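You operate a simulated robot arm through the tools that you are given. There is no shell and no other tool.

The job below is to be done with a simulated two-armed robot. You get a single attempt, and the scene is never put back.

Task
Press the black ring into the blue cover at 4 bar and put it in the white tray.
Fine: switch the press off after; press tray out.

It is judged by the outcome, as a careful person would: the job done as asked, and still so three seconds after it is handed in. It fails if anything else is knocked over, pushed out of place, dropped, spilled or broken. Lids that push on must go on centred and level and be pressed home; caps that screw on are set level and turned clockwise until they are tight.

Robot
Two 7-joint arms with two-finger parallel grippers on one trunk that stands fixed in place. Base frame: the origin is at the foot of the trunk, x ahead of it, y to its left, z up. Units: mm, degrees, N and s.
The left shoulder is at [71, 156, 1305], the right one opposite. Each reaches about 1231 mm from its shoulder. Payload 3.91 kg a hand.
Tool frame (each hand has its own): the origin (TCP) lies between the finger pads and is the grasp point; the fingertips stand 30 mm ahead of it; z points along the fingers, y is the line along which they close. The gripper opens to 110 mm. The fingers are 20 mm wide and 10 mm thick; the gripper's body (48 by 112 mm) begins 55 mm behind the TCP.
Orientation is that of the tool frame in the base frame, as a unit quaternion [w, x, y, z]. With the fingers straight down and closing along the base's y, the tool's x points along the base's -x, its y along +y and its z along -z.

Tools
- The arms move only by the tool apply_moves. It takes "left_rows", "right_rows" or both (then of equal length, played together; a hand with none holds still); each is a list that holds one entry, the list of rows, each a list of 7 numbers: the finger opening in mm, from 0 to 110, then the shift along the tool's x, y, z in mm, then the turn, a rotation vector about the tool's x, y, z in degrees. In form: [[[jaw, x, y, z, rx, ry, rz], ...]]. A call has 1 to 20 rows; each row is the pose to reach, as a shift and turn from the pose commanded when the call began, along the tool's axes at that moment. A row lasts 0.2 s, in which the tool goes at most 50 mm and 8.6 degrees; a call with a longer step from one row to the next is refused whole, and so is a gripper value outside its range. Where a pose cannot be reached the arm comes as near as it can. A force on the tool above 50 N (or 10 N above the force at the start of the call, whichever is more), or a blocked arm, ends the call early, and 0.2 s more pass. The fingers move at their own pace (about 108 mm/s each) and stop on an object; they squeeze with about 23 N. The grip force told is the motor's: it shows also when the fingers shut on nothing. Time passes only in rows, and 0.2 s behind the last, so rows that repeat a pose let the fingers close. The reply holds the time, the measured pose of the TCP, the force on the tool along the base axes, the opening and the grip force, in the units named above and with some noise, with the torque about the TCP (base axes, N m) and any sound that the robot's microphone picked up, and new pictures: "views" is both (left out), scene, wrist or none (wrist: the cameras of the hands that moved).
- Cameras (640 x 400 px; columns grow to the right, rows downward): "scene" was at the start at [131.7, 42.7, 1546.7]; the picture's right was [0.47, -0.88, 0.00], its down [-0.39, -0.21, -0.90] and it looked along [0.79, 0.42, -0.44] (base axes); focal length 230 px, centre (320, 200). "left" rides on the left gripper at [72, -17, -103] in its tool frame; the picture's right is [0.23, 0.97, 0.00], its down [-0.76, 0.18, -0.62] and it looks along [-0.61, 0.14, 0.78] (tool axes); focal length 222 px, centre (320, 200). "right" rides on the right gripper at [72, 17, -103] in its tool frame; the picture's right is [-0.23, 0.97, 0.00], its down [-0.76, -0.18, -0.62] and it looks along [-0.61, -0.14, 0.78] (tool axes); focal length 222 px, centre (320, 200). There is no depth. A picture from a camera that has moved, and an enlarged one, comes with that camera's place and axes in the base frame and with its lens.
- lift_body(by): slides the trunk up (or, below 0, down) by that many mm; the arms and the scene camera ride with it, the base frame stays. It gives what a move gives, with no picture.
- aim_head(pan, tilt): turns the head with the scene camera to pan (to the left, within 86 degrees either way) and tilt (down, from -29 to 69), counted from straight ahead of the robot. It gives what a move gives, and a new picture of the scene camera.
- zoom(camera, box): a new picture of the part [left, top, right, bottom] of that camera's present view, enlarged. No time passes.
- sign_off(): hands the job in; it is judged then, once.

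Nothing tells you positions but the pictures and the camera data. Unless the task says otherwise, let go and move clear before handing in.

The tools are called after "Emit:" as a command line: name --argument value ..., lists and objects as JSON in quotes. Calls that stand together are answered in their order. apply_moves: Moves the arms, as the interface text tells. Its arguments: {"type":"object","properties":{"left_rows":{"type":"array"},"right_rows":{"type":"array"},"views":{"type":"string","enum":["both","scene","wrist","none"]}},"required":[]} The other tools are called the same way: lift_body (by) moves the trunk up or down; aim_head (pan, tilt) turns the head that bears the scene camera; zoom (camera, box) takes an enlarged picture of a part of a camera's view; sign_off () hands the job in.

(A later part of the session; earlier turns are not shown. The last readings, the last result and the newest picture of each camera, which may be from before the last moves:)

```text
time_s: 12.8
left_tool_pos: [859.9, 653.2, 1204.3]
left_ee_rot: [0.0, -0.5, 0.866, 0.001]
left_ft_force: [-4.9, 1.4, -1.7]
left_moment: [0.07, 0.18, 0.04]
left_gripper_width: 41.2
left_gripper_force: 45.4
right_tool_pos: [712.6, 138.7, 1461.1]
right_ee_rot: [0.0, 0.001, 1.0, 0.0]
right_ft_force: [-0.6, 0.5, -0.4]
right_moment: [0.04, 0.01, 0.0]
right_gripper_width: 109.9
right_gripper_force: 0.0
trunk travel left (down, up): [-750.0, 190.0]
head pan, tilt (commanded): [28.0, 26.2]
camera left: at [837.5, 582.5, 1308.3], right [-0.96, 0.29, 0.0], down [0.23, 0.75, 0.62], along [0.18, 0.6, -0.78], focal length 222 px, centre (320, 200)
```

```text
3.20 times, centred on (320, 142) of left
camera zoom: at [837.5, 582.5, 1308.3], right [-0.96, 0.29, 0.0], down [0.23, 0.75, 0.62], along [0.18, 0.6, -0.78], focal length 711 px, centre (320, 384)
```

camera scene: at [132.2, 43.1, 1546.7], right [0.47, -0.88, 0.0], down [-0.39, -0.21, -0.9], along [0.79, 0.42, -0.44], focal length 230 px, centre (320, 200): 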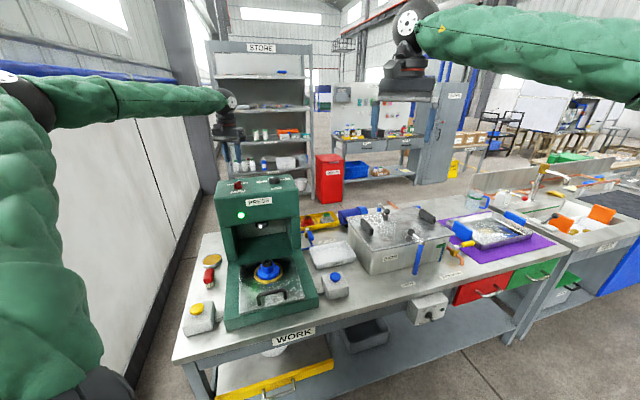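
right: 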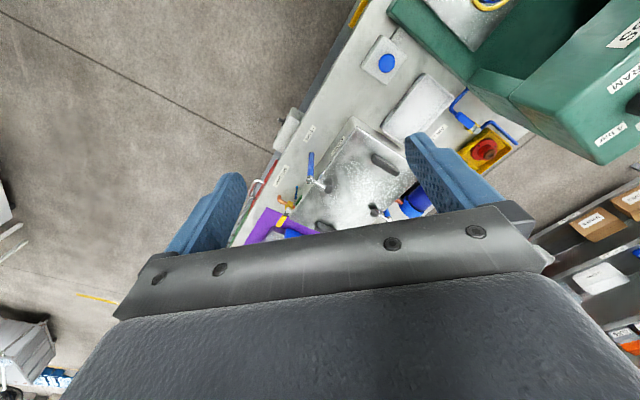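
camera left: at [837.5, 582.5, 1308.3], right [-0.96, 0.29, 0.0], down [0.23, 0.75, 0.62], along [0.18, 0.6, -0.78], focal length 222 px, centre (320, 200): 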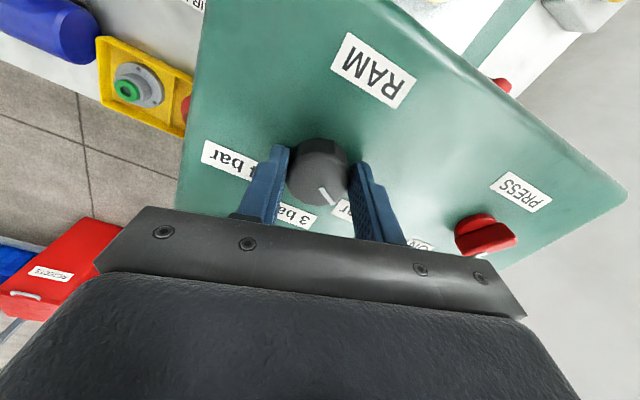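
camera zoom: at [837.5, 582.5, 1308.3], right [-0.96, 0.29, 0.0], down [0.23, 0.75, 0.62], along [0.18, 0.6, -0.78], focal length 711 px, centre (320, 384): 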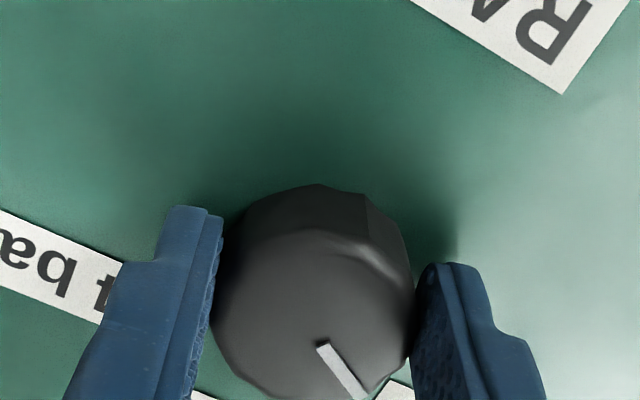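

The knob is held squarely with 41 mm between the fingers. I'll turn it 60° clockwise first.

Emit:
apply_moves --left_rows '[[[0, 3.5, -0.5, 1, 0, 0, 0], [0, 0, 0, 0, 0, 0, 7.5], [0, 0, 0, 0, 0, 0, 15], [0, 0, 0, 0, 0, 0, 22.5], [0, 0, 0, 0, 0, 0, 30], [0, 0, 0, 0, 0, 0, 37.5], [0, 0, 0, 0, 0, 0, 45], [0, 0, 0, 0, 0, 0, 52.5], [0, 0, 0, 0, 0, 0, 60], [0, 0, 0, 0, 0, 0, 60]]]' --views "wrist"

Emit:
zoom --camera "scene" --box '[255, 155, 305, 205]'

Emit:
zoom --camera "left" --box '[220, 80, 420, 205]'

```text
time_s: 15.1
left_tool_pos: [856.7, 658.7, 1204.7]
left_ee_rot: [0.0, -0.002, 1.0, 0.003]
left_ft_force: [-24.8, 34.3, 5.6]
left_moment: [1.38, -0.24, 0.17]
left_gripper_width: 40.9
left_gripper_force: 45.5
right_tool_pos: [712.2, 137.5, 1463.6]
right_ee_rot: [0.002, 0.002, 1.0, 0.0]
right_ft_force: [0.7, -1.2, 0.0]
right_moment: [0.0, 0.04, -0.01]
right_gripper_width: 110.3
right_gripper_force: 0.1
trunk travel left (down, up): [-750.0, 190.0]
head pan, tilt (commanded): [28.0, 26.2]
stopped in row 10 (left hand): the force on the tool passed its limit at 51 N (the readings are from after the stop); the commanded pose is now the measured one
camera left: at [784.5, 640.2, 1308.2], right [-0.23, 0.97, 0.0], down [0.76, 0.18, 0.62], along [0.61, 0.15, -0.78], focal length 222 px, centre (320, 200)
```

left: 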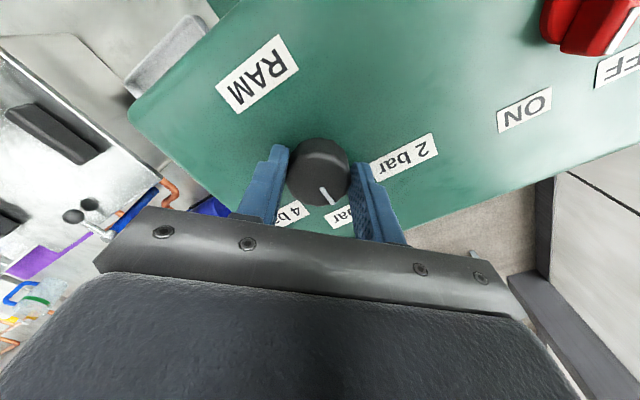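

```text
8.00 times, centred on (280, 180) of scene
camera zoom: at [129.0, 44.0, 1547.0], right [0.47, -0.88, 0.0], down [-0.39, -0.21, -0.9], along [0.79, 0.42, -0.44], focal length 1842 px, centre (640, 360)
```

zoom: 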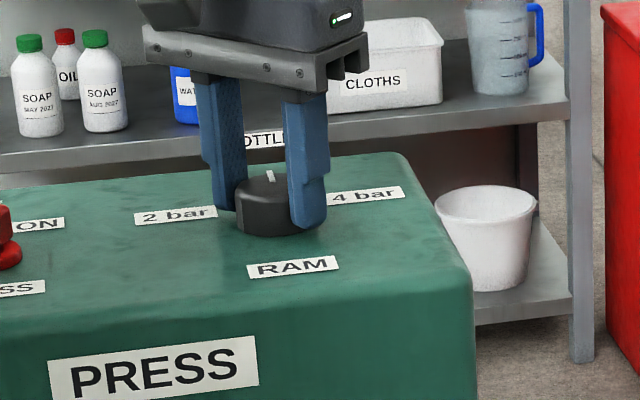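

```text
3.20 times, centred on (320, 142) of left
camera zoom: at [784.5, 640.2, 1308.2], right [-0.23, 0.97, 0.0], down [0.76, 0.18, 0.62], along [0.61, 0.15, -0.78], focal length 711 px, centre (320, 384)
```

zoom: 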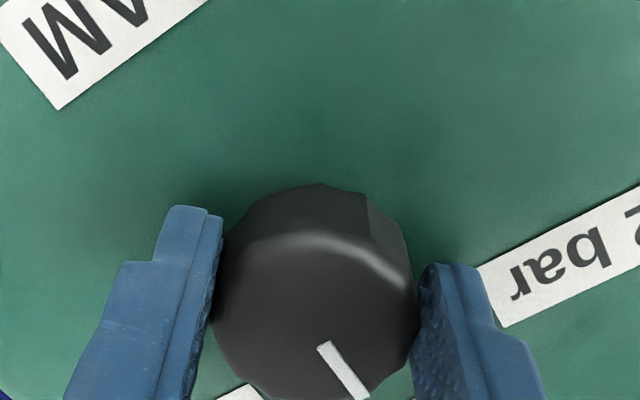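

The knob turned 60°, so its pointer should now be at 3 bar. Side force built up because I'm not exactly on its axis, so I'll let go, rise and look before the second half.

Emit:
apply_moves --left_rows '[[[25, 0, 0, 0, 0, 0, 0], [50, 0, 0, 0, 0, 0, 0], [70, 0, 0, 0, 0, 0, 0], [70, 0, 0, -20, 0, 0, 0], [70, 0, 0, -45, 0, 0, 0], [70, 0, 0, -60, 0, 0, 0], [70, 0, 0, -60, 0, 0, 0], [70, 0, 0, -60, 0, 0, 0]]]' --views "wrist"

Emit:
zoom --camera "scene" --box '[215, 155, 305, 215]'

Emit:
zoom --camera "left" --box '[220, 80, 420, 205]'

```text
time_s: 16.9
left_tool_pos: [861.4, 652.5, 1264.7]
left_ee_rot: [0.0, 0.001, 1.0, 0.0]
left_ft_force: [-0.9, 0.3, -0.2]
left_moment: [0.01, 0.02, -0.02]
left_gripper_width: 69.8
left_gripper_force: 0.0
right_tool_pos: [712.5, 136.9, 1461.1]
right_ee_rot: [0.0, 0.0, 1.0, 0.001]
right_ft_force: [-0.2, 0.1, -0.1]
right_moment: [-0.03, -0.02, -0.02]
right_gripper_width: 110.1
right_gripper_force: 0.2
trunk travel left (down, up): [-750.0, 190.0]
head pan, tilt (commanded): [28.0, 26.2]
camera left: at [788.1, 634.8, 1368.4], right [-0.23, 0.97, 0.0], down [0.76, 0.17, 0.62], along [0.61, 0.14, -0.78], focal length 222 px, centre (320, 200)
```

left: 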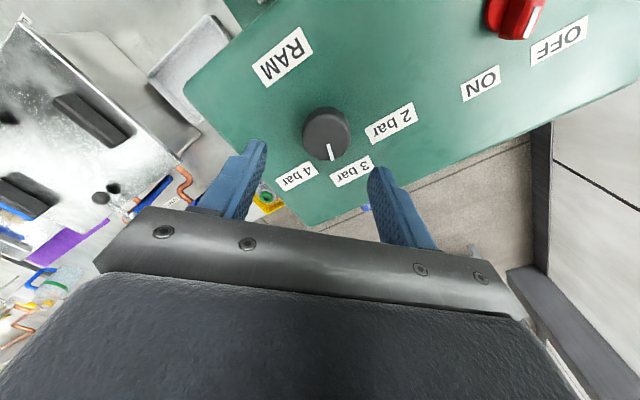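

```text
6.67 times, centred on (260, 185) of scene
camera zoom: at [131.9, 42.4, 1546.7], right [0.47, -0.88, 0.0], down [-0.39, -0.21, -0.9], along [0.79, 0.42, -0.44], focal length 1535 px, centre (720, 300)
```

zoom: 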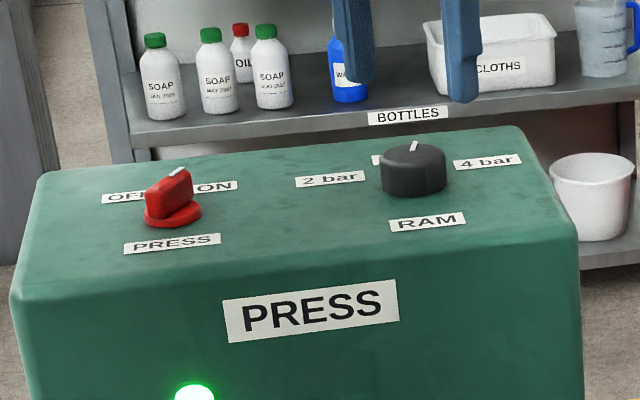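

```text
3.20 times, centred on (320, 142) of left
camera zoom: at [788.1, 634.8, 1368.4], right [-0.23, 0.97, 0.0], down [0.76, 0.17, 0.62], along [0.61, 0.14, -0.78], focal length 711 px, centre (320, 384)
```

zoom: 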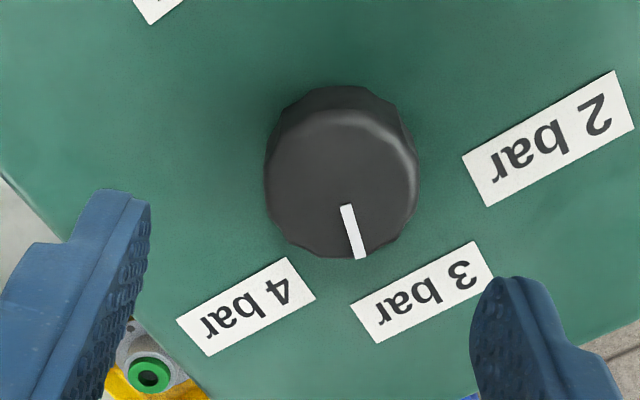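

The pointer ended up about 15° past 3 bar, roughly 44° short of 4 bar. From the reaction force the knob's true axis is near (862, 658), so I'll re-centre there, wind the wrist back and re-grip.

Emit:
apply_moves --left_rows '[[[70, -0.2, 2, 0, 0, 0, -7.5], [70, -0.4, 4, 0, 0, 0, -15], [70, -0.6, 5.5, 0, 0, 0, -22.5], [70, -0.6, 5.5, 0, 0, 0, -30], [70, -0.6, 5.5, 0, 0, 0, -37.5], [70, -0.6, 5.5, 0, 0, 0, -44.5], [70, -0.6, 5.5, 25, 0, 0, -44.5], [70, -0.6, 5.5, 50, 0, 0, -44.5], [70, -0.6, 5.5, 62, 0, 0, -44.5], [70, -0.6, 5.5, 62, 0, 0, -44.5]]]' --views "wrist"

Emit:
zoom --camera "left" --box '[220, 80, 420, 205]'

Emit:
zoom --camera "scene" --box '[255, 155, 305, 205]'

```text
time_s: 19.1
left_tool_pos: [860.4, 656.9, 1203.2]
left_ee_rot: [0.001, -0.379, 0.925, 0.002]
left_ft_force: [0.4, 0.1, 0.0]
left_moment: [0.02, -0.02, 0.04]
left_gripper_width: 69.8
left_gripper_force: 0.2
right_tool_pos: [714.7, 137.3, 1461.9]
right_ee_rot: [0.0, 0.001, 1.0, 0.0]
right_ft_force: [0.5, -0.3, -0.6]
right_moment: [0.0, 0.04, 0.02]
right_gripper_width: 109.9
right_gripper_force: 0.0
trunk travel left (down, up): [-750.0, 190.0]
head pan, tilt (commanded): [28.0, 26.2]
camera left: at [820.5, 595.0, 1305.7], right [-0.84, 0.54, 0.0], down [0.42, 0.66, 0.62], along [0.33, 0.53, -0.78], focal length 222 px, centre (320, 200)
```

left: 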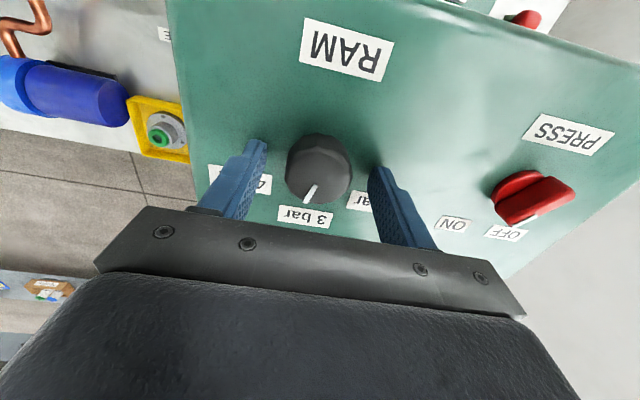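

```text
3.20 times, centred on (320, 142) of left
camera zoom: at [820.5, 595.0, 1305.7], right [-0.84, 0.54, 0.0], down [0.42, 0.66, 0.62], along [0.33, 0.53, -0.78], focal length 711 px, centre (320, 384)
```

zoom: 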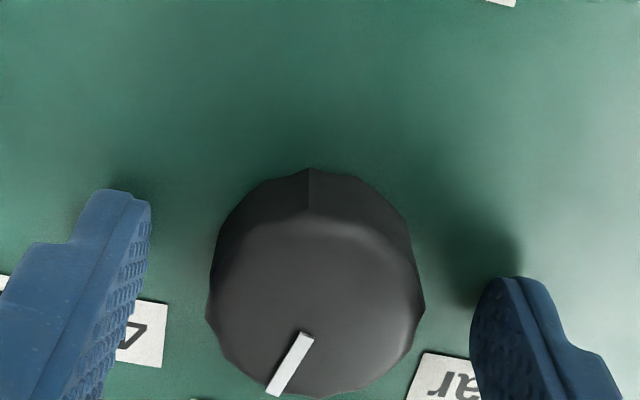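

```text
8.00 times, centred on (280, 180) of scene
camera zoom: at [132.0, 42.8, 1546.7], right [0.47, -0.88, 0.0], down [-0.39, -0.21, -0.9], along [0.79, 0.42, -0.44], focal length 1842 px, centre (640, 360)
```

zoom: 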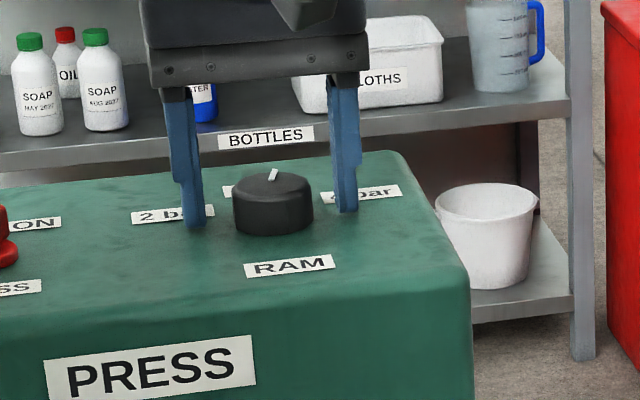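

The hand is now centred on the knob with the pointer at about 30°. I'll close and check the forces before turning.

Emit:
apply_moves --left_rows '[[[60, 0, 0, 0, 0, 0, 0], [50, 0, 0, 0, 0, 0, 0], [40, 0, 0, 0, 0, 0, 0], [20, 0, 0, 0, 0, 0, 0], [0, 0, 0, 0, 0, 0, 0]]]' --views "wrist"

Emit:
zoom --camera "left" --box '[220, 80, 420, 205]'

```text
time_s: 20.3
left_tool_pos: [861.5, 658.6, 1202.8]
left_ee_rot: [0.0, -0.378, 0.926, 0.001]
left_ft_force: [2.2, -2.7, 0.3]
left_moment: [-0.2, -0.11, 0.01]
left_gripper_width: 41.4
left_gripper_force: 45.0
right_tool_pos: [713.7, 137.5, 1461.1]
right_ee_rot: [0.0, 0.001, 1.0, 0.0]
right_ft_force: [0.1, 0.2, -0.7]
right_moment: [-0.05, 0.02, 0.01]
right_gripper_width: 109.8
right_gripper_force: 0.0
trunk travel left (down, up): [-750.0, 190.0]
head pan, tilt (commanded): [28.0, 26.2]
camera left: at [820.9, 594.3, 1306.0], right [-0.84, 0.54, 0.0], down [0.42, 0.66, 0.63], along [0.34, 0.53, -0.78], focal length 222 px, centre (320, 200)
```

left: 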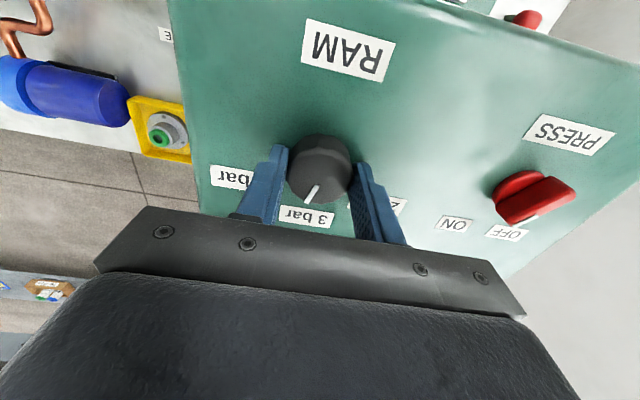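

```text
3.20 times, centred on (320, 142) of left
camera zoom: at [820.9, 594.3, 1306.0], right [-0.84, 0.54, 0.0], down [0.42, 0.66, 0.63], along [0.34, 0.53, -0.78], focal length 711 px, centre (320, 384)
```

zoom: 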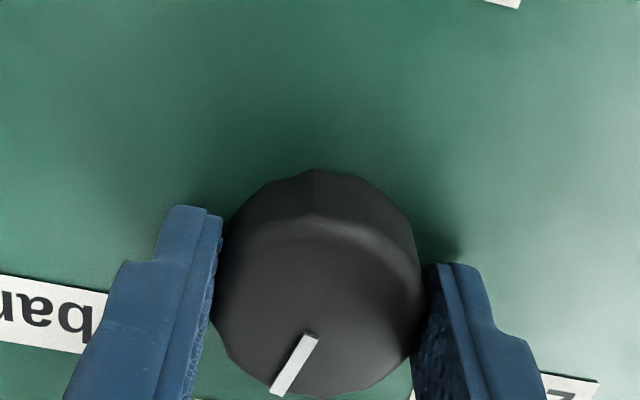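

Forces are small this time. I'll turn the rest of the way, 46° clockwise, towards 4 bar.

Emit:
apply_moves --left_rows '[[[0, 0, 0, 0, 0, 0, 7.7], [0, 0, 0, 0, 0, 0, 15.4], [0, 0, 0, 0, 0, 0, 23.1], [0, 0, 0, 0, 0, 0, 30.8], [0, 0, 0, 0, 0, 0, 38.5], [0, 0, 0, 0, 0, 0, 46], [0, 0, 0, 0, 0, 0, 46]]]' --views "wrist"

Emit:
zoom --camera "left" --box '[220, 80, 420, 205]'

Emit:
zoom --camera "scene" --box '[255, 155, 305, 205]'

```text
time_s: 21.9
left_tool_pos: [862.2, 657.8, 1202.4]
left_ee_rot: [0.0, 0.015, 1.0, 0.001]
left_ft_force: [-4.4, -6.2, -5.5]
left_moment: [-0.3, 0.31, 0.72]
left_gripper_width: 41.3
left_gripper_force: 44.9
right_tool_pos: [713.8, 137.2, 1460.8]
right_ee_rot: [0.0, 0.0, 1.0, 0.0]
right_ft_force: [-0.2, -0.1, 0.0]
right_moment: [0.0, -0.04, 0.01]
right_gripper_width: 110.1
right_gripper_force: 0.0
trunk travel left (down, up): [-750.0, 190.0]
head pan, tilt (commanded): [28.0, 26.2]
camera left: at [787.9, 643.1, 1306.2], right [-0.2, 0.98, 0.0], down [0.77, 0.15, 0.62], along [0.61, 0.13, -0.78], focal length 222 px, centre (320, 200)
```

left: 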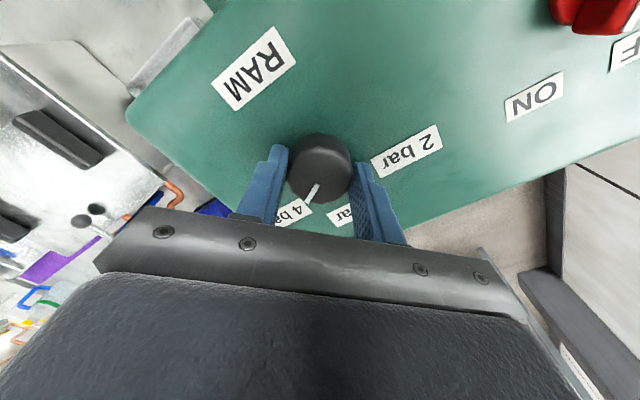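

```text
3.20 times, centred on (320, 142) of left
camera zoom: at [787.9, 643.1, 1306.2], right [-0.2, 0.98, 0.0], down [0.77, 0.15, 0.62], along [0.61, 0.13, -0.78], focal length 711 px, centre (320, 384)
```

zoom: 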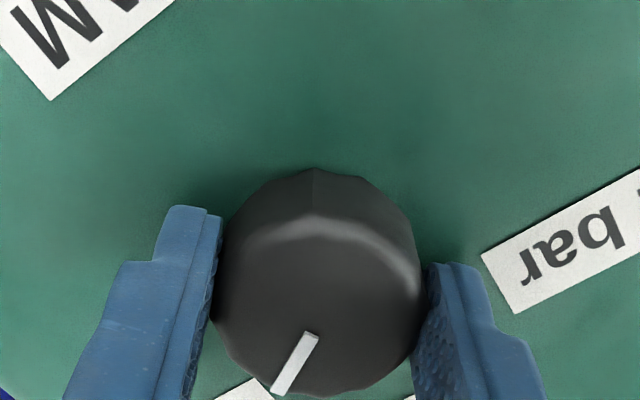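

```text
8.00 times, centred on (280, 180) of scene
camera zoom: at [132.1, 42.4, 1546.7], right [0.47, -0.88, 0.0], down [-0.39, -0.21, -0.9], along [0.79, 0.42, -0.44], focal length 1842 px, centre (640, 360)
```

zoom: 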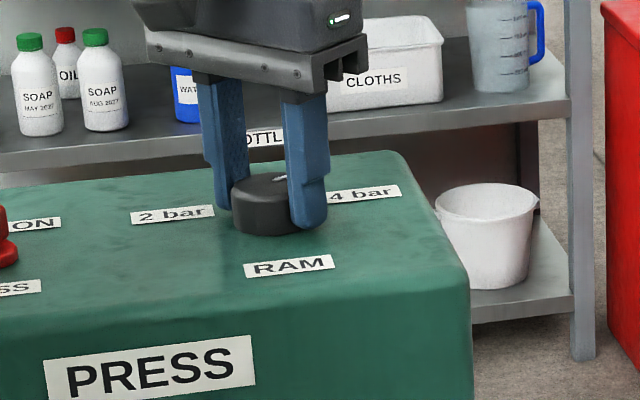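

It turned smoothly with only small side forces. I'll release and rise to read the pointer.

Emit:
apply_moves --left_rows '[[[25, 0, 0, 0, 0, 0, 0], [50, 0, 0, 0, 0, 0, 0], [70, 0, 0, 0, 0, 0, 0], [70, 0, 0, 0, 0, 0, 0], [70, 0, 0, -30, 0, 0, 0], [70, 0, 0, -60, 0, 0, 0], [70, 0, 0, -60, 0, 0, 0]]]' --views "wrist"

Emit:
zoom --camera "left" --box '[220, 60, 420, 205]'

Emit:
zoom --camera "scene" --box '[255, 155, 305, 205]'

```text
time_s: 23.5
left_tool_pos: [862.2, 658.2, 1262.8]
left_ee_rot: [0.0, 0.014, 1.0, 0.001]
left_ft_force: [0.1, -0.8, -0.1]
left_moment: [-0.04, -0.01, 0.03]
left_gripper_width: 69.7
left_gripper_force: 0.1
right_tool_pos: [713.4, 138.1, 1460.0]
right_ee_rot: [-0.002, 0.0, 1.0, 0.0]
right_ft_force: [0.7, 0.4, 0.7]
right_moment: [-0.01, 0.02, 0.02]
right_gripper_width: 109.9
right_gripper_force: 0.0
trunk travel left (down, up): [-750.0, 190.0]
head pan, tilt (commanded): [28.0, 26.2]
camera left: at [788.5, 644.0, 1365.5], right [-0.2, 0.98, 0.0], down [0.77, 0.16, 0.62], along [0.61, 0.13, -0.78], focal length 222 px, centre (320, 200)
```

left: 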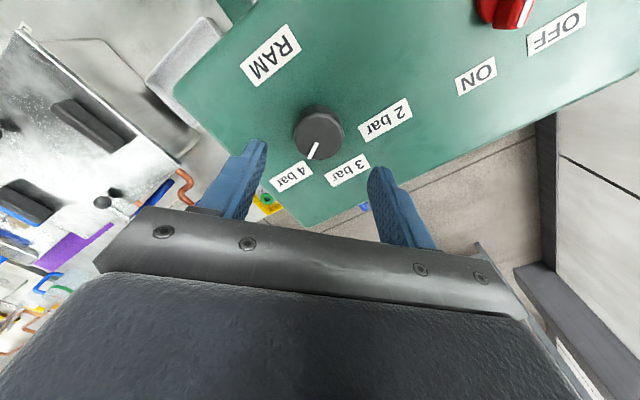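

```text
2.76 times, centred on (320, 132) of left
camera zoom: at [788.5, 644.0, 1365.5], right [-0.2, 0.98, 0.0], down [0.77, 0.16, 0.62], along [0.61, 0.13, -0.78], focal length 613 px, centre (320, 386)
```

zoom: 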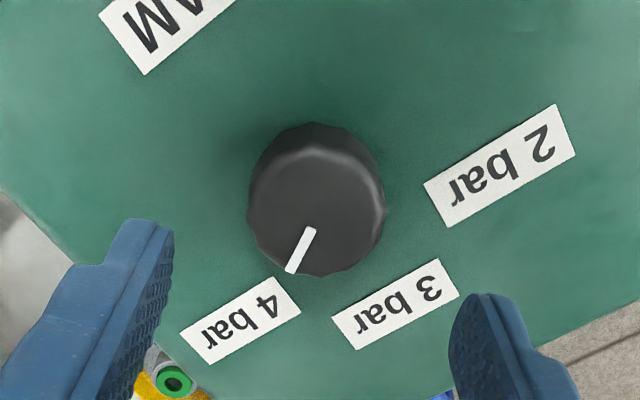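

```text
8.00 times, centred on (280, 180) of scene
camera zoom: at [132.6, 43.4, 1546.6], right [0.47, -0.88, 0.0], down [-0.39, -0.21, -0.9], along [0.79, 0.42, -0.44], focal length 1842 px, centre (640, 360)
```

zoom: 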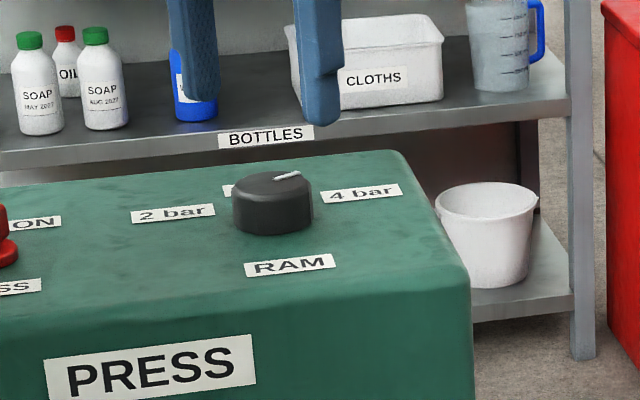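

The ram pointer now reads 4 bar. Next I'll lift the left hand clear of the press head and bring it over the press tray's handle to measure handle, nest and ram.

Emit:
apply_moves --left_rows '[[[70, 0, 0, -35, 0, 0, 0], [70, 0, 0, -70, 0, 0, 0], [70, 37.1, -24.6, -70, 0, 0, 5.4], [70, 74.2, -49.2, -70, 0, 0, 10.8], [70, 111.3, -73.7, -70, 0, 0, 16.2], [70, 148.4, -98.3, -70, 0, 0, 21.6], [70, 185.5, -122.9, -70, 0, 0, 27], [70, 222.6, -147.5, -70, 0, 0, 32.4], [70, 259.7, -172, -70, 0, 0, 37.8], [70, 296.8, -196.6, -70, 0, 0, 43.4], [70, 296.8, -196.6, -32, 0, 0, 43.4], [70, 296.8, -196.6, 6, 0, 0, 43.4], [70, 296.8, -196.6, 44, 0, 0, 43.4], [70, 296.8, -196.6, 82, 0, 0, 43.4], [70, 296.8, -196.6, 82, 0, 0, 43.4]]]' --views "both"

Emit:
zoom --camera "left" --box '[120, 0, 520, 250]'

```text
time_s: 26.7
left_tool_pos: [559.0, 470.5, 1181.1]
left_ee_rot: [0.001, 0.383, 0.924, 0.002]
left_ft_force: [-0.4, -0.4, -0.3]
left_moment: [0.0, -0.01, 0.01]
left_gripper_width: 70.3
left_gripper_force: 0.2
right_tool_pos: [711.8, 136.9, 1461.8]
right_ee_rot: [-0.001, 0.001, 1.0, 0.0]
right_ft_force: [-0.2, -0.5, 0.1]
right_moment: [0.0, -0.02, -0.01]
right_gripper_width: 110.1
right_gripper_force: 0.0
trunk travel left (down, up): [-750.0, 190.0]
head pan, tilt (commanded): [28.0, 26.2]
camera scene: at [131.0, 42.5, 1546.8], right [0.47, -0.88, 0.0], down [-0.39, -0.21, -0.9], along [0.79, 0.42, -0.44], focal length 230 px, centre (320, 200)
camera left: at [494.4, 509.2, 1285.0], right [0.53, 0.85, 0.0], down [0.66, -0.41, 0.62], along [0.53, -0.33, -0.78], focal length 222 px, centre (320, 200)
```

scene: 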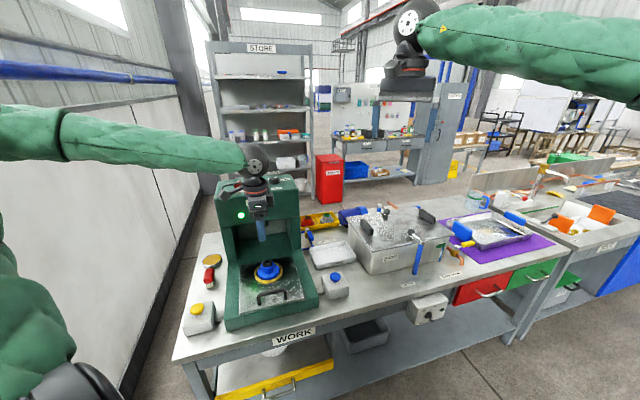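
left: 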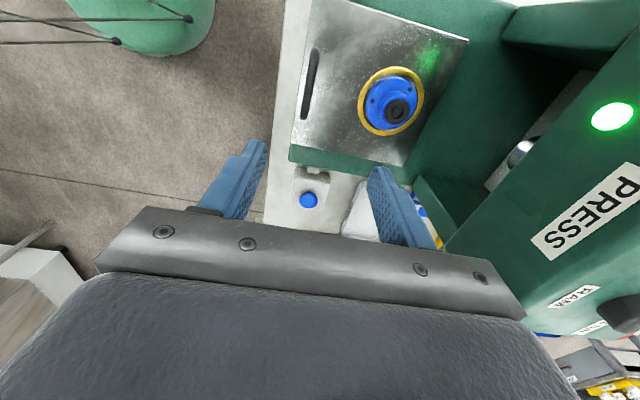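

```text
1.60 times, centred on (320, 125) of left
camera zoom: at [494.4, 509.2, 1285.0], right [0.53, 0.85, 0.0], down [0.66, -0.41, 0.62], along [0.53, -0.33, -0.78], focal length 355 px, centre (320, 320)
```

zoom: 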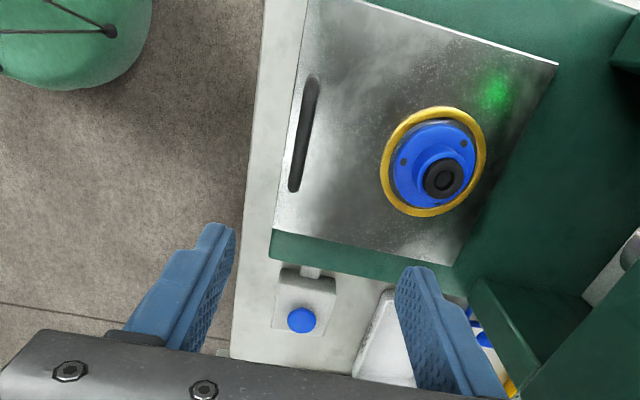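

I can see the tray, handle and nest from above now. I'll zoom in on each to pin down positions.

Emit:
zoom --camera "left" --box '[290, 30, 350, 130]'

Emit:
zoom --camera "left" --box '[350, 55, 430, 145]'

Emit:
zoom --camera "scene" --box '[235, 250, 305, 320]'

Emit:
zoom --camera "left" --box '[440, 60, 640, 260]'

```text
4.00 times, centred on (320, 80) of left
camera zoom: at [494.4, 509.2, 1285.0], right [0.53, 0.85, 0.0], down [0.66, -0.41, 0.62], along [0.53, -0.33, -0.78], focal length 888 px, centre (320, 680)
```

zoom: 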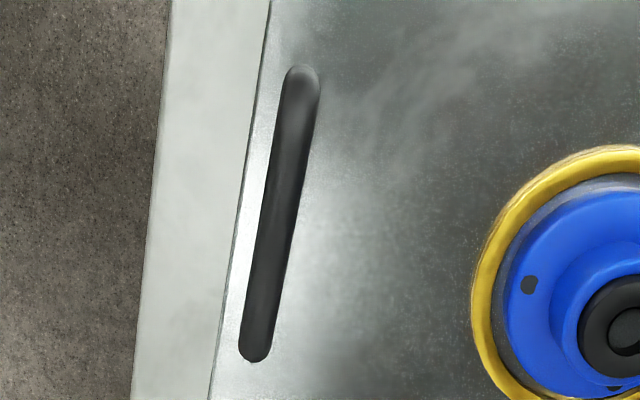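

```text
4.44 times, centred on (390, 100) of left
camera zoom: at [494.4, 509.2, 1285.0], right [0.53, 0.85, 0.0], down [0.66, -0.41, 0.62], along [0.53, -0.33, -0.78], focal length 987 px, centre (9, 644)
```

zoom: 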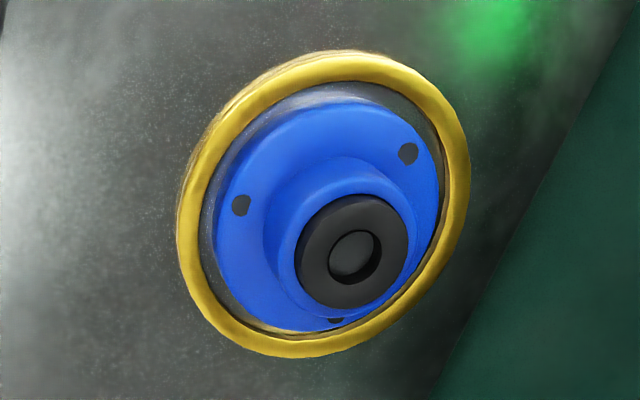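

```text
5.71 times, centred on (270, 285) of scene
camera zoom: at [131.0, 42.5, 1546.8], right [0.47, -0.88, 0.0], down [-0.39, -0.21, -0.9], along [0.79, 0.42, -0.44], focal length 1316 px, centre (606, -286)
```

zoom: 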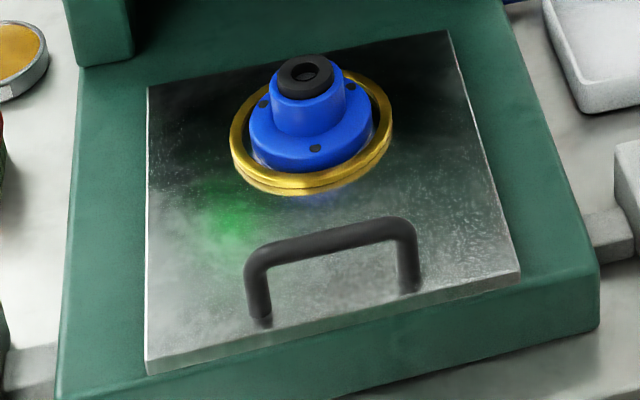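

```text
2.00 times, centred on (540, 160) of left
camera zoom: at [494.4, 509.2, 1285.0], right [0.53, 0.85, 0.0], down [0.66, -0.41, 0.62], along [0.53, -0.33, -0.78], focal length 444 px, centre (-120, 280)
```

zoom: 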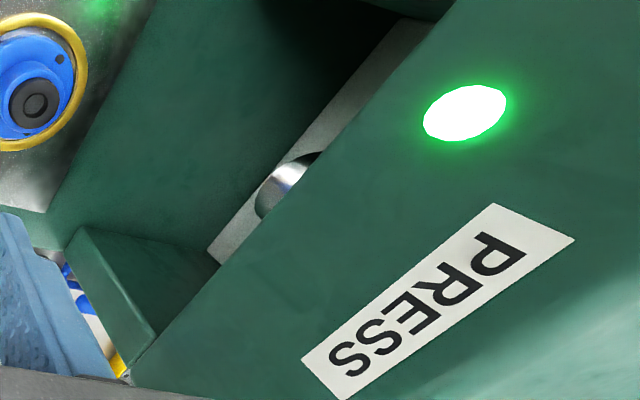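

The tray runs along the 45° direction. I take the handle bar to be centred near (549, 456, 915), the nest near (649, 555), and the ram near (786, 690), so the stroke is about 190 mm. I'll turn the left hand so its closed fingers can push the bar squarely, staying clear of the press head.

Emit:
apply_moves --left_rows '[[[40, 0.3, -5, 10, 0, 0, -8.2], [10, 0.7, -10, 20, 0, 0, -16.4], [0, 1, -15, 30, 0, 0, -24.6], [0, 1.3, -20, 40, 0, 0, -32.8], [0, 1.6, -25, 50, 0, 0, -41], [0, 2, -31, 60, 0, 0, -49.2], [0, 2.3, -37, 80, 0, 0, -57.4], [0, 2.6, -43, 100, 0, 0, -65.6], [0, 2.9, -49, 120, 0, 0, -73.8], [0, 3.2, -55, 140, 0, 0, -82], [0, 3.4, -60, 160, 0, 0, -90], [0, 3.4, -60, 180, 0, 0, -90], [0, 3.4, -60, 180, 0, 0, -90]]]' --views "both"

Emit:
zoom --camera "left" --box '[200, 0, 440, 200]'

Emit:
zoom --camera "scene" --box '[210, 220, 330, 330]'

```text
time_s: 29.5
left_tool_pos: [515.9, 430.0, 999.7]
left_ee_rot: [0.002, -0.383, 0.924, 0.0]
left_ft_force: [0.2, -0.6, 0.6]
left_moment: [0.02, -0.04, 0.0]
left_gripper_width: 0.2
left_gripper_force: 23.0
right_tool_pos: [712.3, 137.2, 1461.0]
right_ee_rot: [0.0, 0.001, 1.0, 0.0]
right_ft_force: [0.6, 0.1, 0.3]
right_moment: [-0.02, -0.01, -0.01]
right_gripper_width: 110.0
right_gripper_force: 0.1
trunk travel left (down, up): [-750.0, 190.0]
head pan, tilt (commanded): [28.0, 26.2]
camera scene: at [131.4, 42.6, 1546.8], right [0.47, -0.88, 0.0], down [-0.39, -0.21, -0.9], along [0.79, 0.42, -0.44], focal length 230 px, centre (320, 200)
camera left: at [475.1, 367.1, 1103.5], right [-0.85, 0.53, 0.0], down [0.41, 0.66, 0.63], along [0.33, 0.53, -0.78], focal length 222 px, centre (320, 200)
```

scene: 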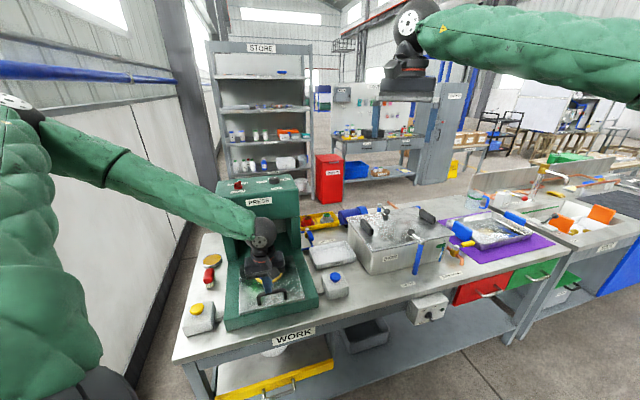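
left: 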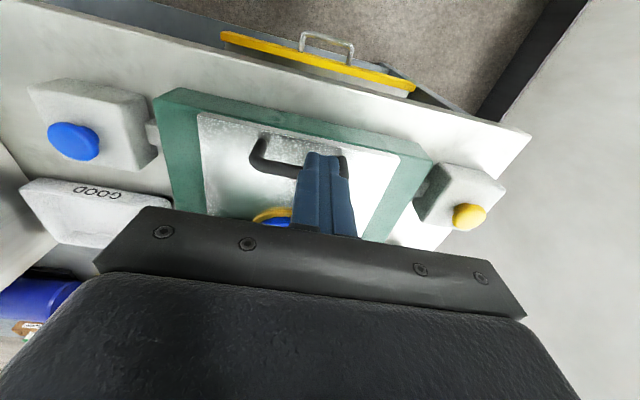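

```text
2.00 times, centred on (320, 100) of left
camera zoom: at [475.1, 367.1, 1103.5], right [-0.85, 0.53, 0.0], down [0.41, 0.66, 0.63], along [0.33, 0.53, -0.78], focal length 444 px, centre (320, 400)
```

zoom: 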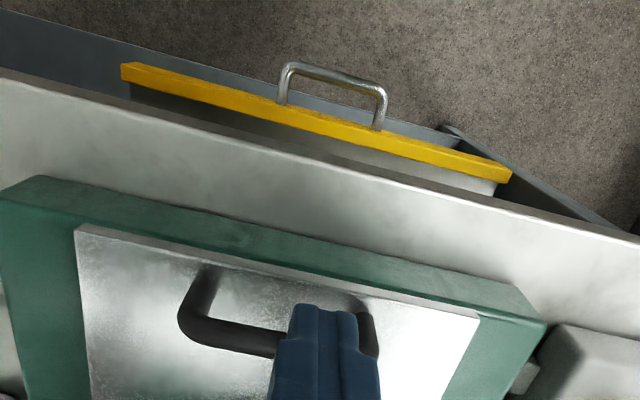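

```text
3.64 times, centred on (270, 275) of scene
camera zoom: at [131.4, 42.6, 1546.8], right [0.47, -0.88, 0.0], down [-0.39, -0.21, -0.9], along [0.79, 0.42, -0.44], focal length 837 px, centre (502, -73)
```

zoom: 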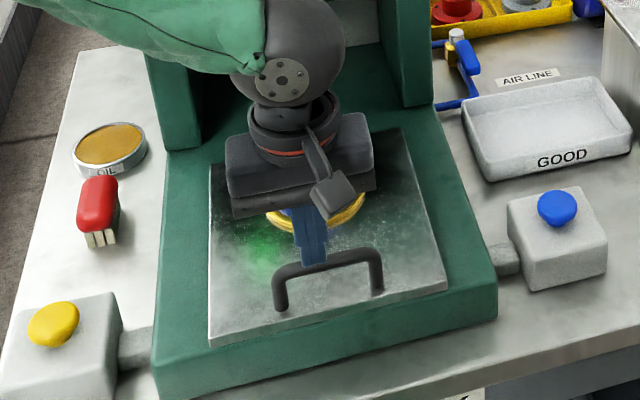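

The closed fingers are just in front of the handle bar, about 6 mm off centre. I'll correct that and lower beside the bar.

Emit:
apply_moves --left_rows '[[[0, 0, -6, 25, 0, 0, 0], [0, 0, -6, 50, 0, 0, 0], [0, 0, -6, 70, 0, 0, 0], [0, 0, -6, 80, 0, 0, 0], [0, 0, -6, 80, 0, 0, 0]]]' --views "wrist"

Emit:
zoom --camera "scene" --box '[225, 240, 315, 320]'

Emit:
zoom --camera "left" --box '[200, 50, 440, 240]'

```text
time_s: 30.7
left_tool_pos: [518.7, 426.4, 920.7]
left_ee_rot: [0.002, -0.383, 0.924, 0.001]
left_ft_force: [-0.4, 0.2, 0.3]
left_moment: [0.02, -0.01, 0.0]
left_gripper_width: 0.0
left_gripper_force: 22.8
right_tool_pos: [713.1, 137.7, 1461.5]
right_ee_rot: [0.0, 0.001, 1.0, 0.0]
right_ft_force: [-0.8, 0.6, -0.1]
right_moment: [0.01, -0.01, 0.01]
right_gripper_width: 109.9
right_gripper_force: 0.0
trunk travel left (down, up): [-750.0, 190.0]
head pan, tilt (commanded): [28.0, 26.2]
camera left: at [479.1, 363.5, 1023.6], right [-0.85, 0.53, 0.0], down [0.41, 0.66, 0.63], along [0.33, 0.53, -0.78], focal length 222 px, centre (320, 200)
```

left: 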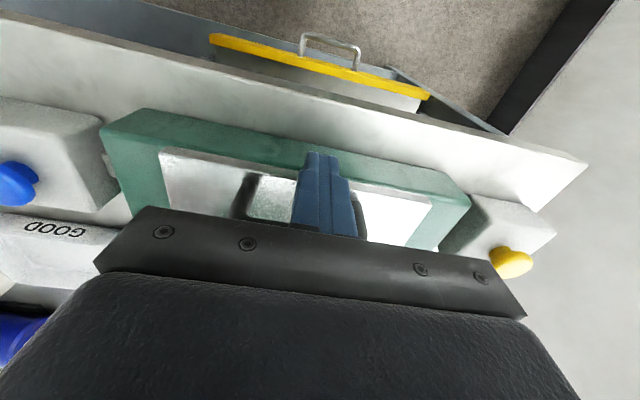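

```text
5.00 times, centred on (270, 280) of scene
camera zoom: at [131.3, 42.7, 1546.8], right [0.47, -0.88, 0.0], down [-0.39, -0.21, -0.9], along [0.79, 0.42, -0.44], focal length 1152 px, centre (570, -200)
```

zoom: 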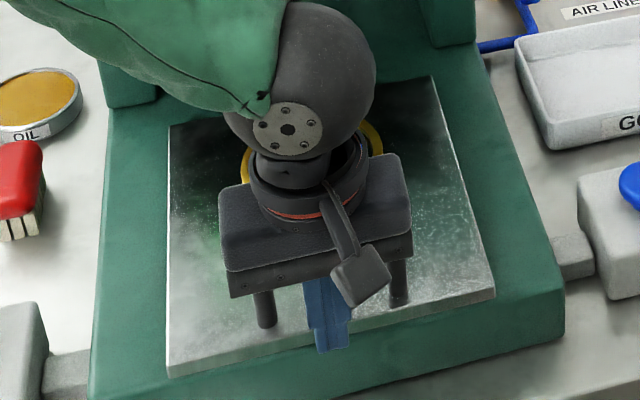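

```text
2.11 times, centred on (320, 145) of left
camera zoom: at [479.1, 363.5, 1023.6], right [-0.85, 0.53, 0.0], down [0.41, 0.66, 0.63], along [0.33, 0.53, -0.78], focal length 468 px, centre (320, 316)
```

zoom: 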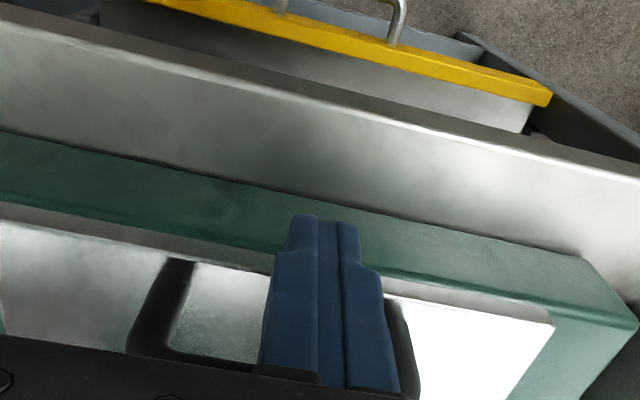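

The fingers are centred in front of the bar. I'll push slowly along the tray's axis.

Emit:
apply_moves --left_rows '[[[0, -10, 0, 0, 0, 0, 0], [0, -18, 0, 0, 0, 0, 0], [0, -24, 0, 0, 0, 0, 0], [0, -30, 0, 0, 0, 0, 0], [0, -36, 0, 0, 0, 0, 0], [0, -42, 0, 0, 0, 0, 0], [0, -50, 0, 0, 0, 0, 0], [0, -58, 0, 0, 0, 0, 0], [0, -66, 0, 0, 0, 0, 0], [0, -66, 0, 0, 0, 0, 0]]]' --views "both"

Emit:
zoom --camera "scene" --box '[225, 240, 315, 320]'

```text
time_s: 32.9
left_tool_pos: [565.6, 472.7, 919.3]
left_ee_rot: [0.001, -0.382, 0.924, 0.0]
left_ft_force: [-1.2, -0.9, 1.4]
left_moment: [-0.01, 0.01, 0.01]
left_gripper_width: 0.0
left_gripper_force: 22.8
right_tool_pos: [714.1, 137.0, 1460.9]
right_ee_rot: [0.0, 0.001, 1.0, 0.0]
right_ft_force: [-0.5, -0.1, 0.4]
right_moment: [0.01, -0.01, 0.02]
right_gripper_width: 109.8
right_gripper_force: 0.1
trunk travel left (down, up): [-750.0, 190.0]
head pan, tilt (commanded): [28.0, 26.2]
camera scene: at [131.7, 42.6, 1546.7], right [0.47, -0.88, 0.0], down [-0.39, -0.21, -0.9], along [0.79, 0.42, -0.44], focal length 230 px, centre (320, 200)
camera left: at [526.0, 409.8, 1023.4], right [-0.85, 0.53, 0.0], down [0.41, 0.66, 0.63], along [0.33, 0.53, -0.78], focal length 222 px, centre (320, 200)
```

scene: 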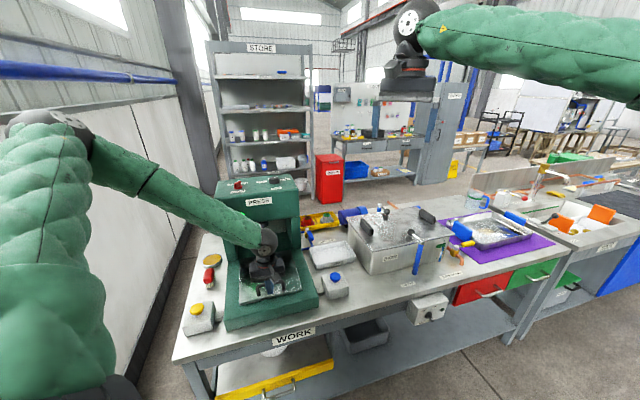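
left: 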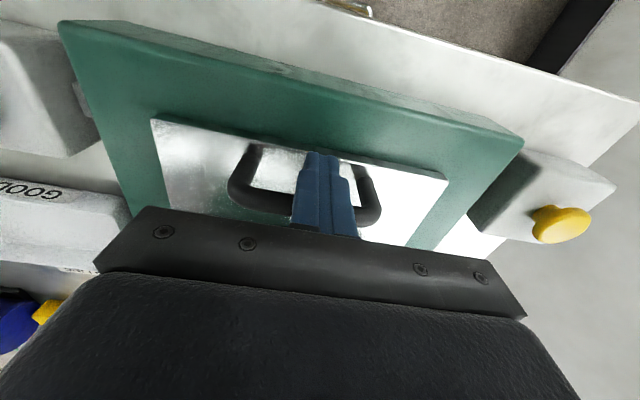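

```text
5.00 times, centred on (270, 280) of scene
camera zoom: at [131.7, 42.6, 1546.7], right [0.47, -0.88, 0.0], down [-0.39, -0.21, -0.9], along [0.79, 0.42, -0.44], focal length 1152 px, centre (570, -200)
```

zoom: 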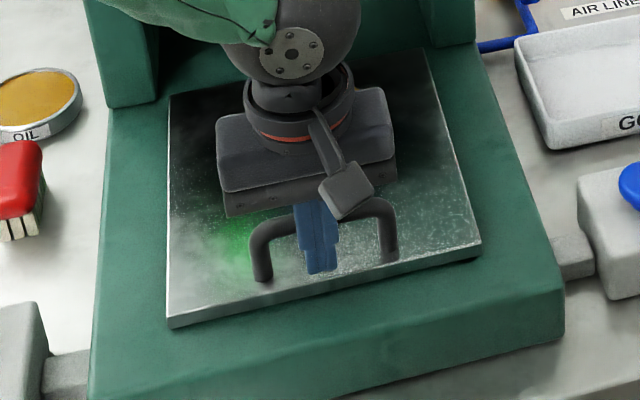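

The tray slides smoothly with almost no force. I'll keep pushing.

Emit:
apply_moves --left_rows '[[[0, -8, 0, 0, 0, 0, 0], [0, -17, 0, 0, 0, 0, 0], [0, -26, 0, 0, 0, 0, 0], [0, -35, 0, 0, 0, 0, 0], [0, -44, 0, 0, 0, 0, 0], [0, -53, 0, 0, 0, 0, 0], [0, -62, 0, 0, 0, 0, 0], [0, -71, 0, 0, 0, 0, 0], [0, -80, 0, 0, 0, 0, 0], [0, -89, 0, 0, 0, 0, 0], [0, -98, 0, 0, 0, 0, 0], [0, -106, 0, 0, 0, 0, 0], [0, -112, 0, 0, 0, 0, 0], [0, -112, 0, 0, 0, 0, 0]]]' --views "both"

Emit:
zoom --camera "scene" --box '[205, 180, 325, 320]'

```text
time_s: 35.9
left_tool_pos: [645.7, 553.0, 920.0]
left_ee_rot: [0.0, -0.383, 0.924, 0.001]
left_ft_force: [-0.4, -0.9, 0.6]
left_moment: [0.0, 0.0, 0.02]
left_gripper_width: 0.0
left_gripper_force: 23.0
right_tool_pos: [713.2, 137.6, 1462.4]
right_ee_rot: [0.001, 0.001, 1.0, 0.0]
right_ft_force: [0.3, -0.4, 0.9]
right_moment: [0.0, 0.0, 0.01]
right_gripper_width: 110.0
right_gripper_force: 0.0
trunk travel left (down, up): [-750.0, 190.0]
head pan, tilt (commanded): [28.0, 26.2]
camera scene: at [131.8, 42.7, 1546.7], right [0.47, -0.88, 0.0], down [-0.39, -0.21, -0.9], along [0.79, 0.42, -0.44], focal length 230 px, centre (320, 200)
camera left: at [605.3, 489.1, 1024.1], right [-0.85, 0.53, 0.0], down [0.41, 0.66, 0.63], along [0.33, 0.53, -0.78], focal length 222 px, centre (320, 200)
```

scene: 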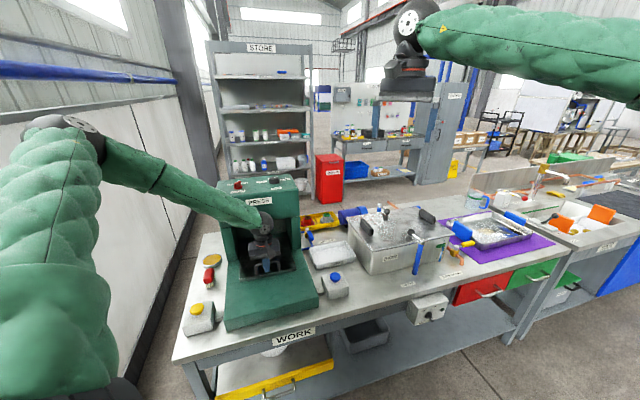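
left: 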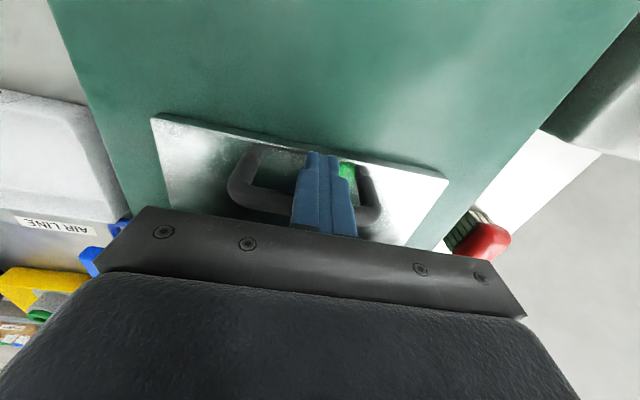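

```text
2.86 times, centred on (265, 250) of scene
camera zoom: at [131.8, 42.7, 1546.7], right [0.47, -0.88, 0.0], down [-0.39, -0.21, -0.9], along [0.79, 0.42, -0.44], focal length 658 px, centre (477, 57)
```

zoom: 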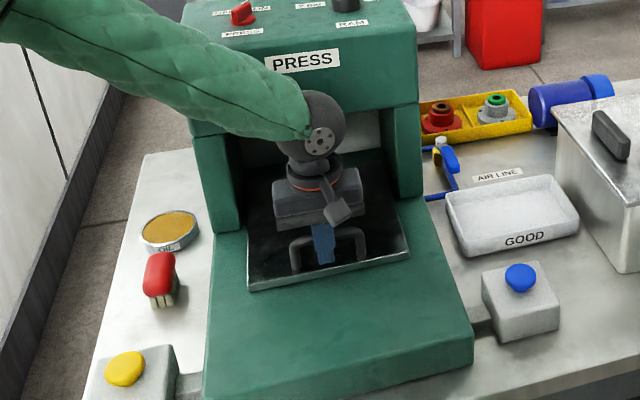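

The wrist still has clearance to the press head. I'll push the remaining stretch in small steps, watching the force.

Emit:
apply_moves --left_rows '[[[0, -6, 0, 0, 0, 0, 0], [0, -12, 0, 0, 0, 0, 0], [0, -18, 0, 0, 0, 0, 0], [0, -24, 0, 0, 0, 0, 0], [0, -29, 0, 0, 0, 0, 0], [0, -33, 0, 0, 0, 0, 0], [0, -33, 0, 0, 0, 0, 0]]]' --views "wrist"

Emit:
zoom --camera "scene" --box '[205, 180, 325, 320]'

```text
time_s: 37.5
left_tool_pos: [668.4, 574.8, 921.6]
left_ee_rot: [0.0, -0.383, 0.924, 0.002]
left_ft_force: [-0.8, -0.4, 1.8]
left_moment: [0.03, 0.01, 0.02]
left_gripper_width: 0.2
left_gripper_force: 22.9
right_tool_pos: [712.2, 137.9, 1461.5]
right_ee_rot: [0.0, 0.002, 1.0, 0.0]
right_ft_force: [0.5, -0.2, -0.3]
right_moment: [0.03, 0.0, -0.02]
right_gripper_width: 110.3
right_gripper_force: 0.1
trunk travel left (down, up): [-750.0, 190.0]
head pan, tilt (commanded): [28.0, 26.2]
camera left: at [628.2, 511.6, 1024.2], right [-0.85, 0.53, 0.0], down [0.41, 0.66, 0.63], along [0.33, 0.53, -0.78], focal length 222 px, centre (320, 200)
```

left: 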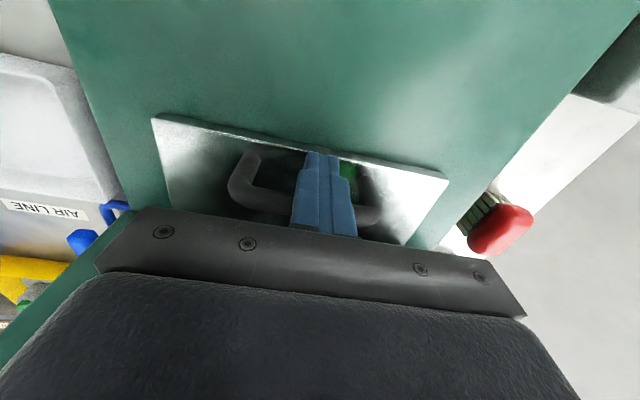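

```text
2.86 times, centred on (265, 250) of scene
camera zoom: at [131.6, 42.5, 1546.8], right [0.47, -0.88, 0.0], down [-0.39, -0.21, -0.9], along [0.79, 0.42, -0.44], focal length 658 px, centre (477, 57)
```

zoom: 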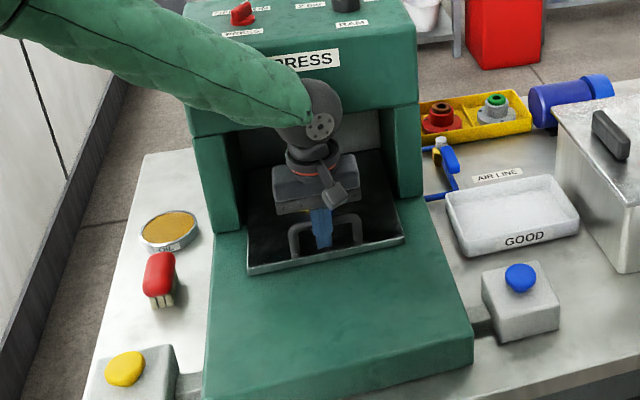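

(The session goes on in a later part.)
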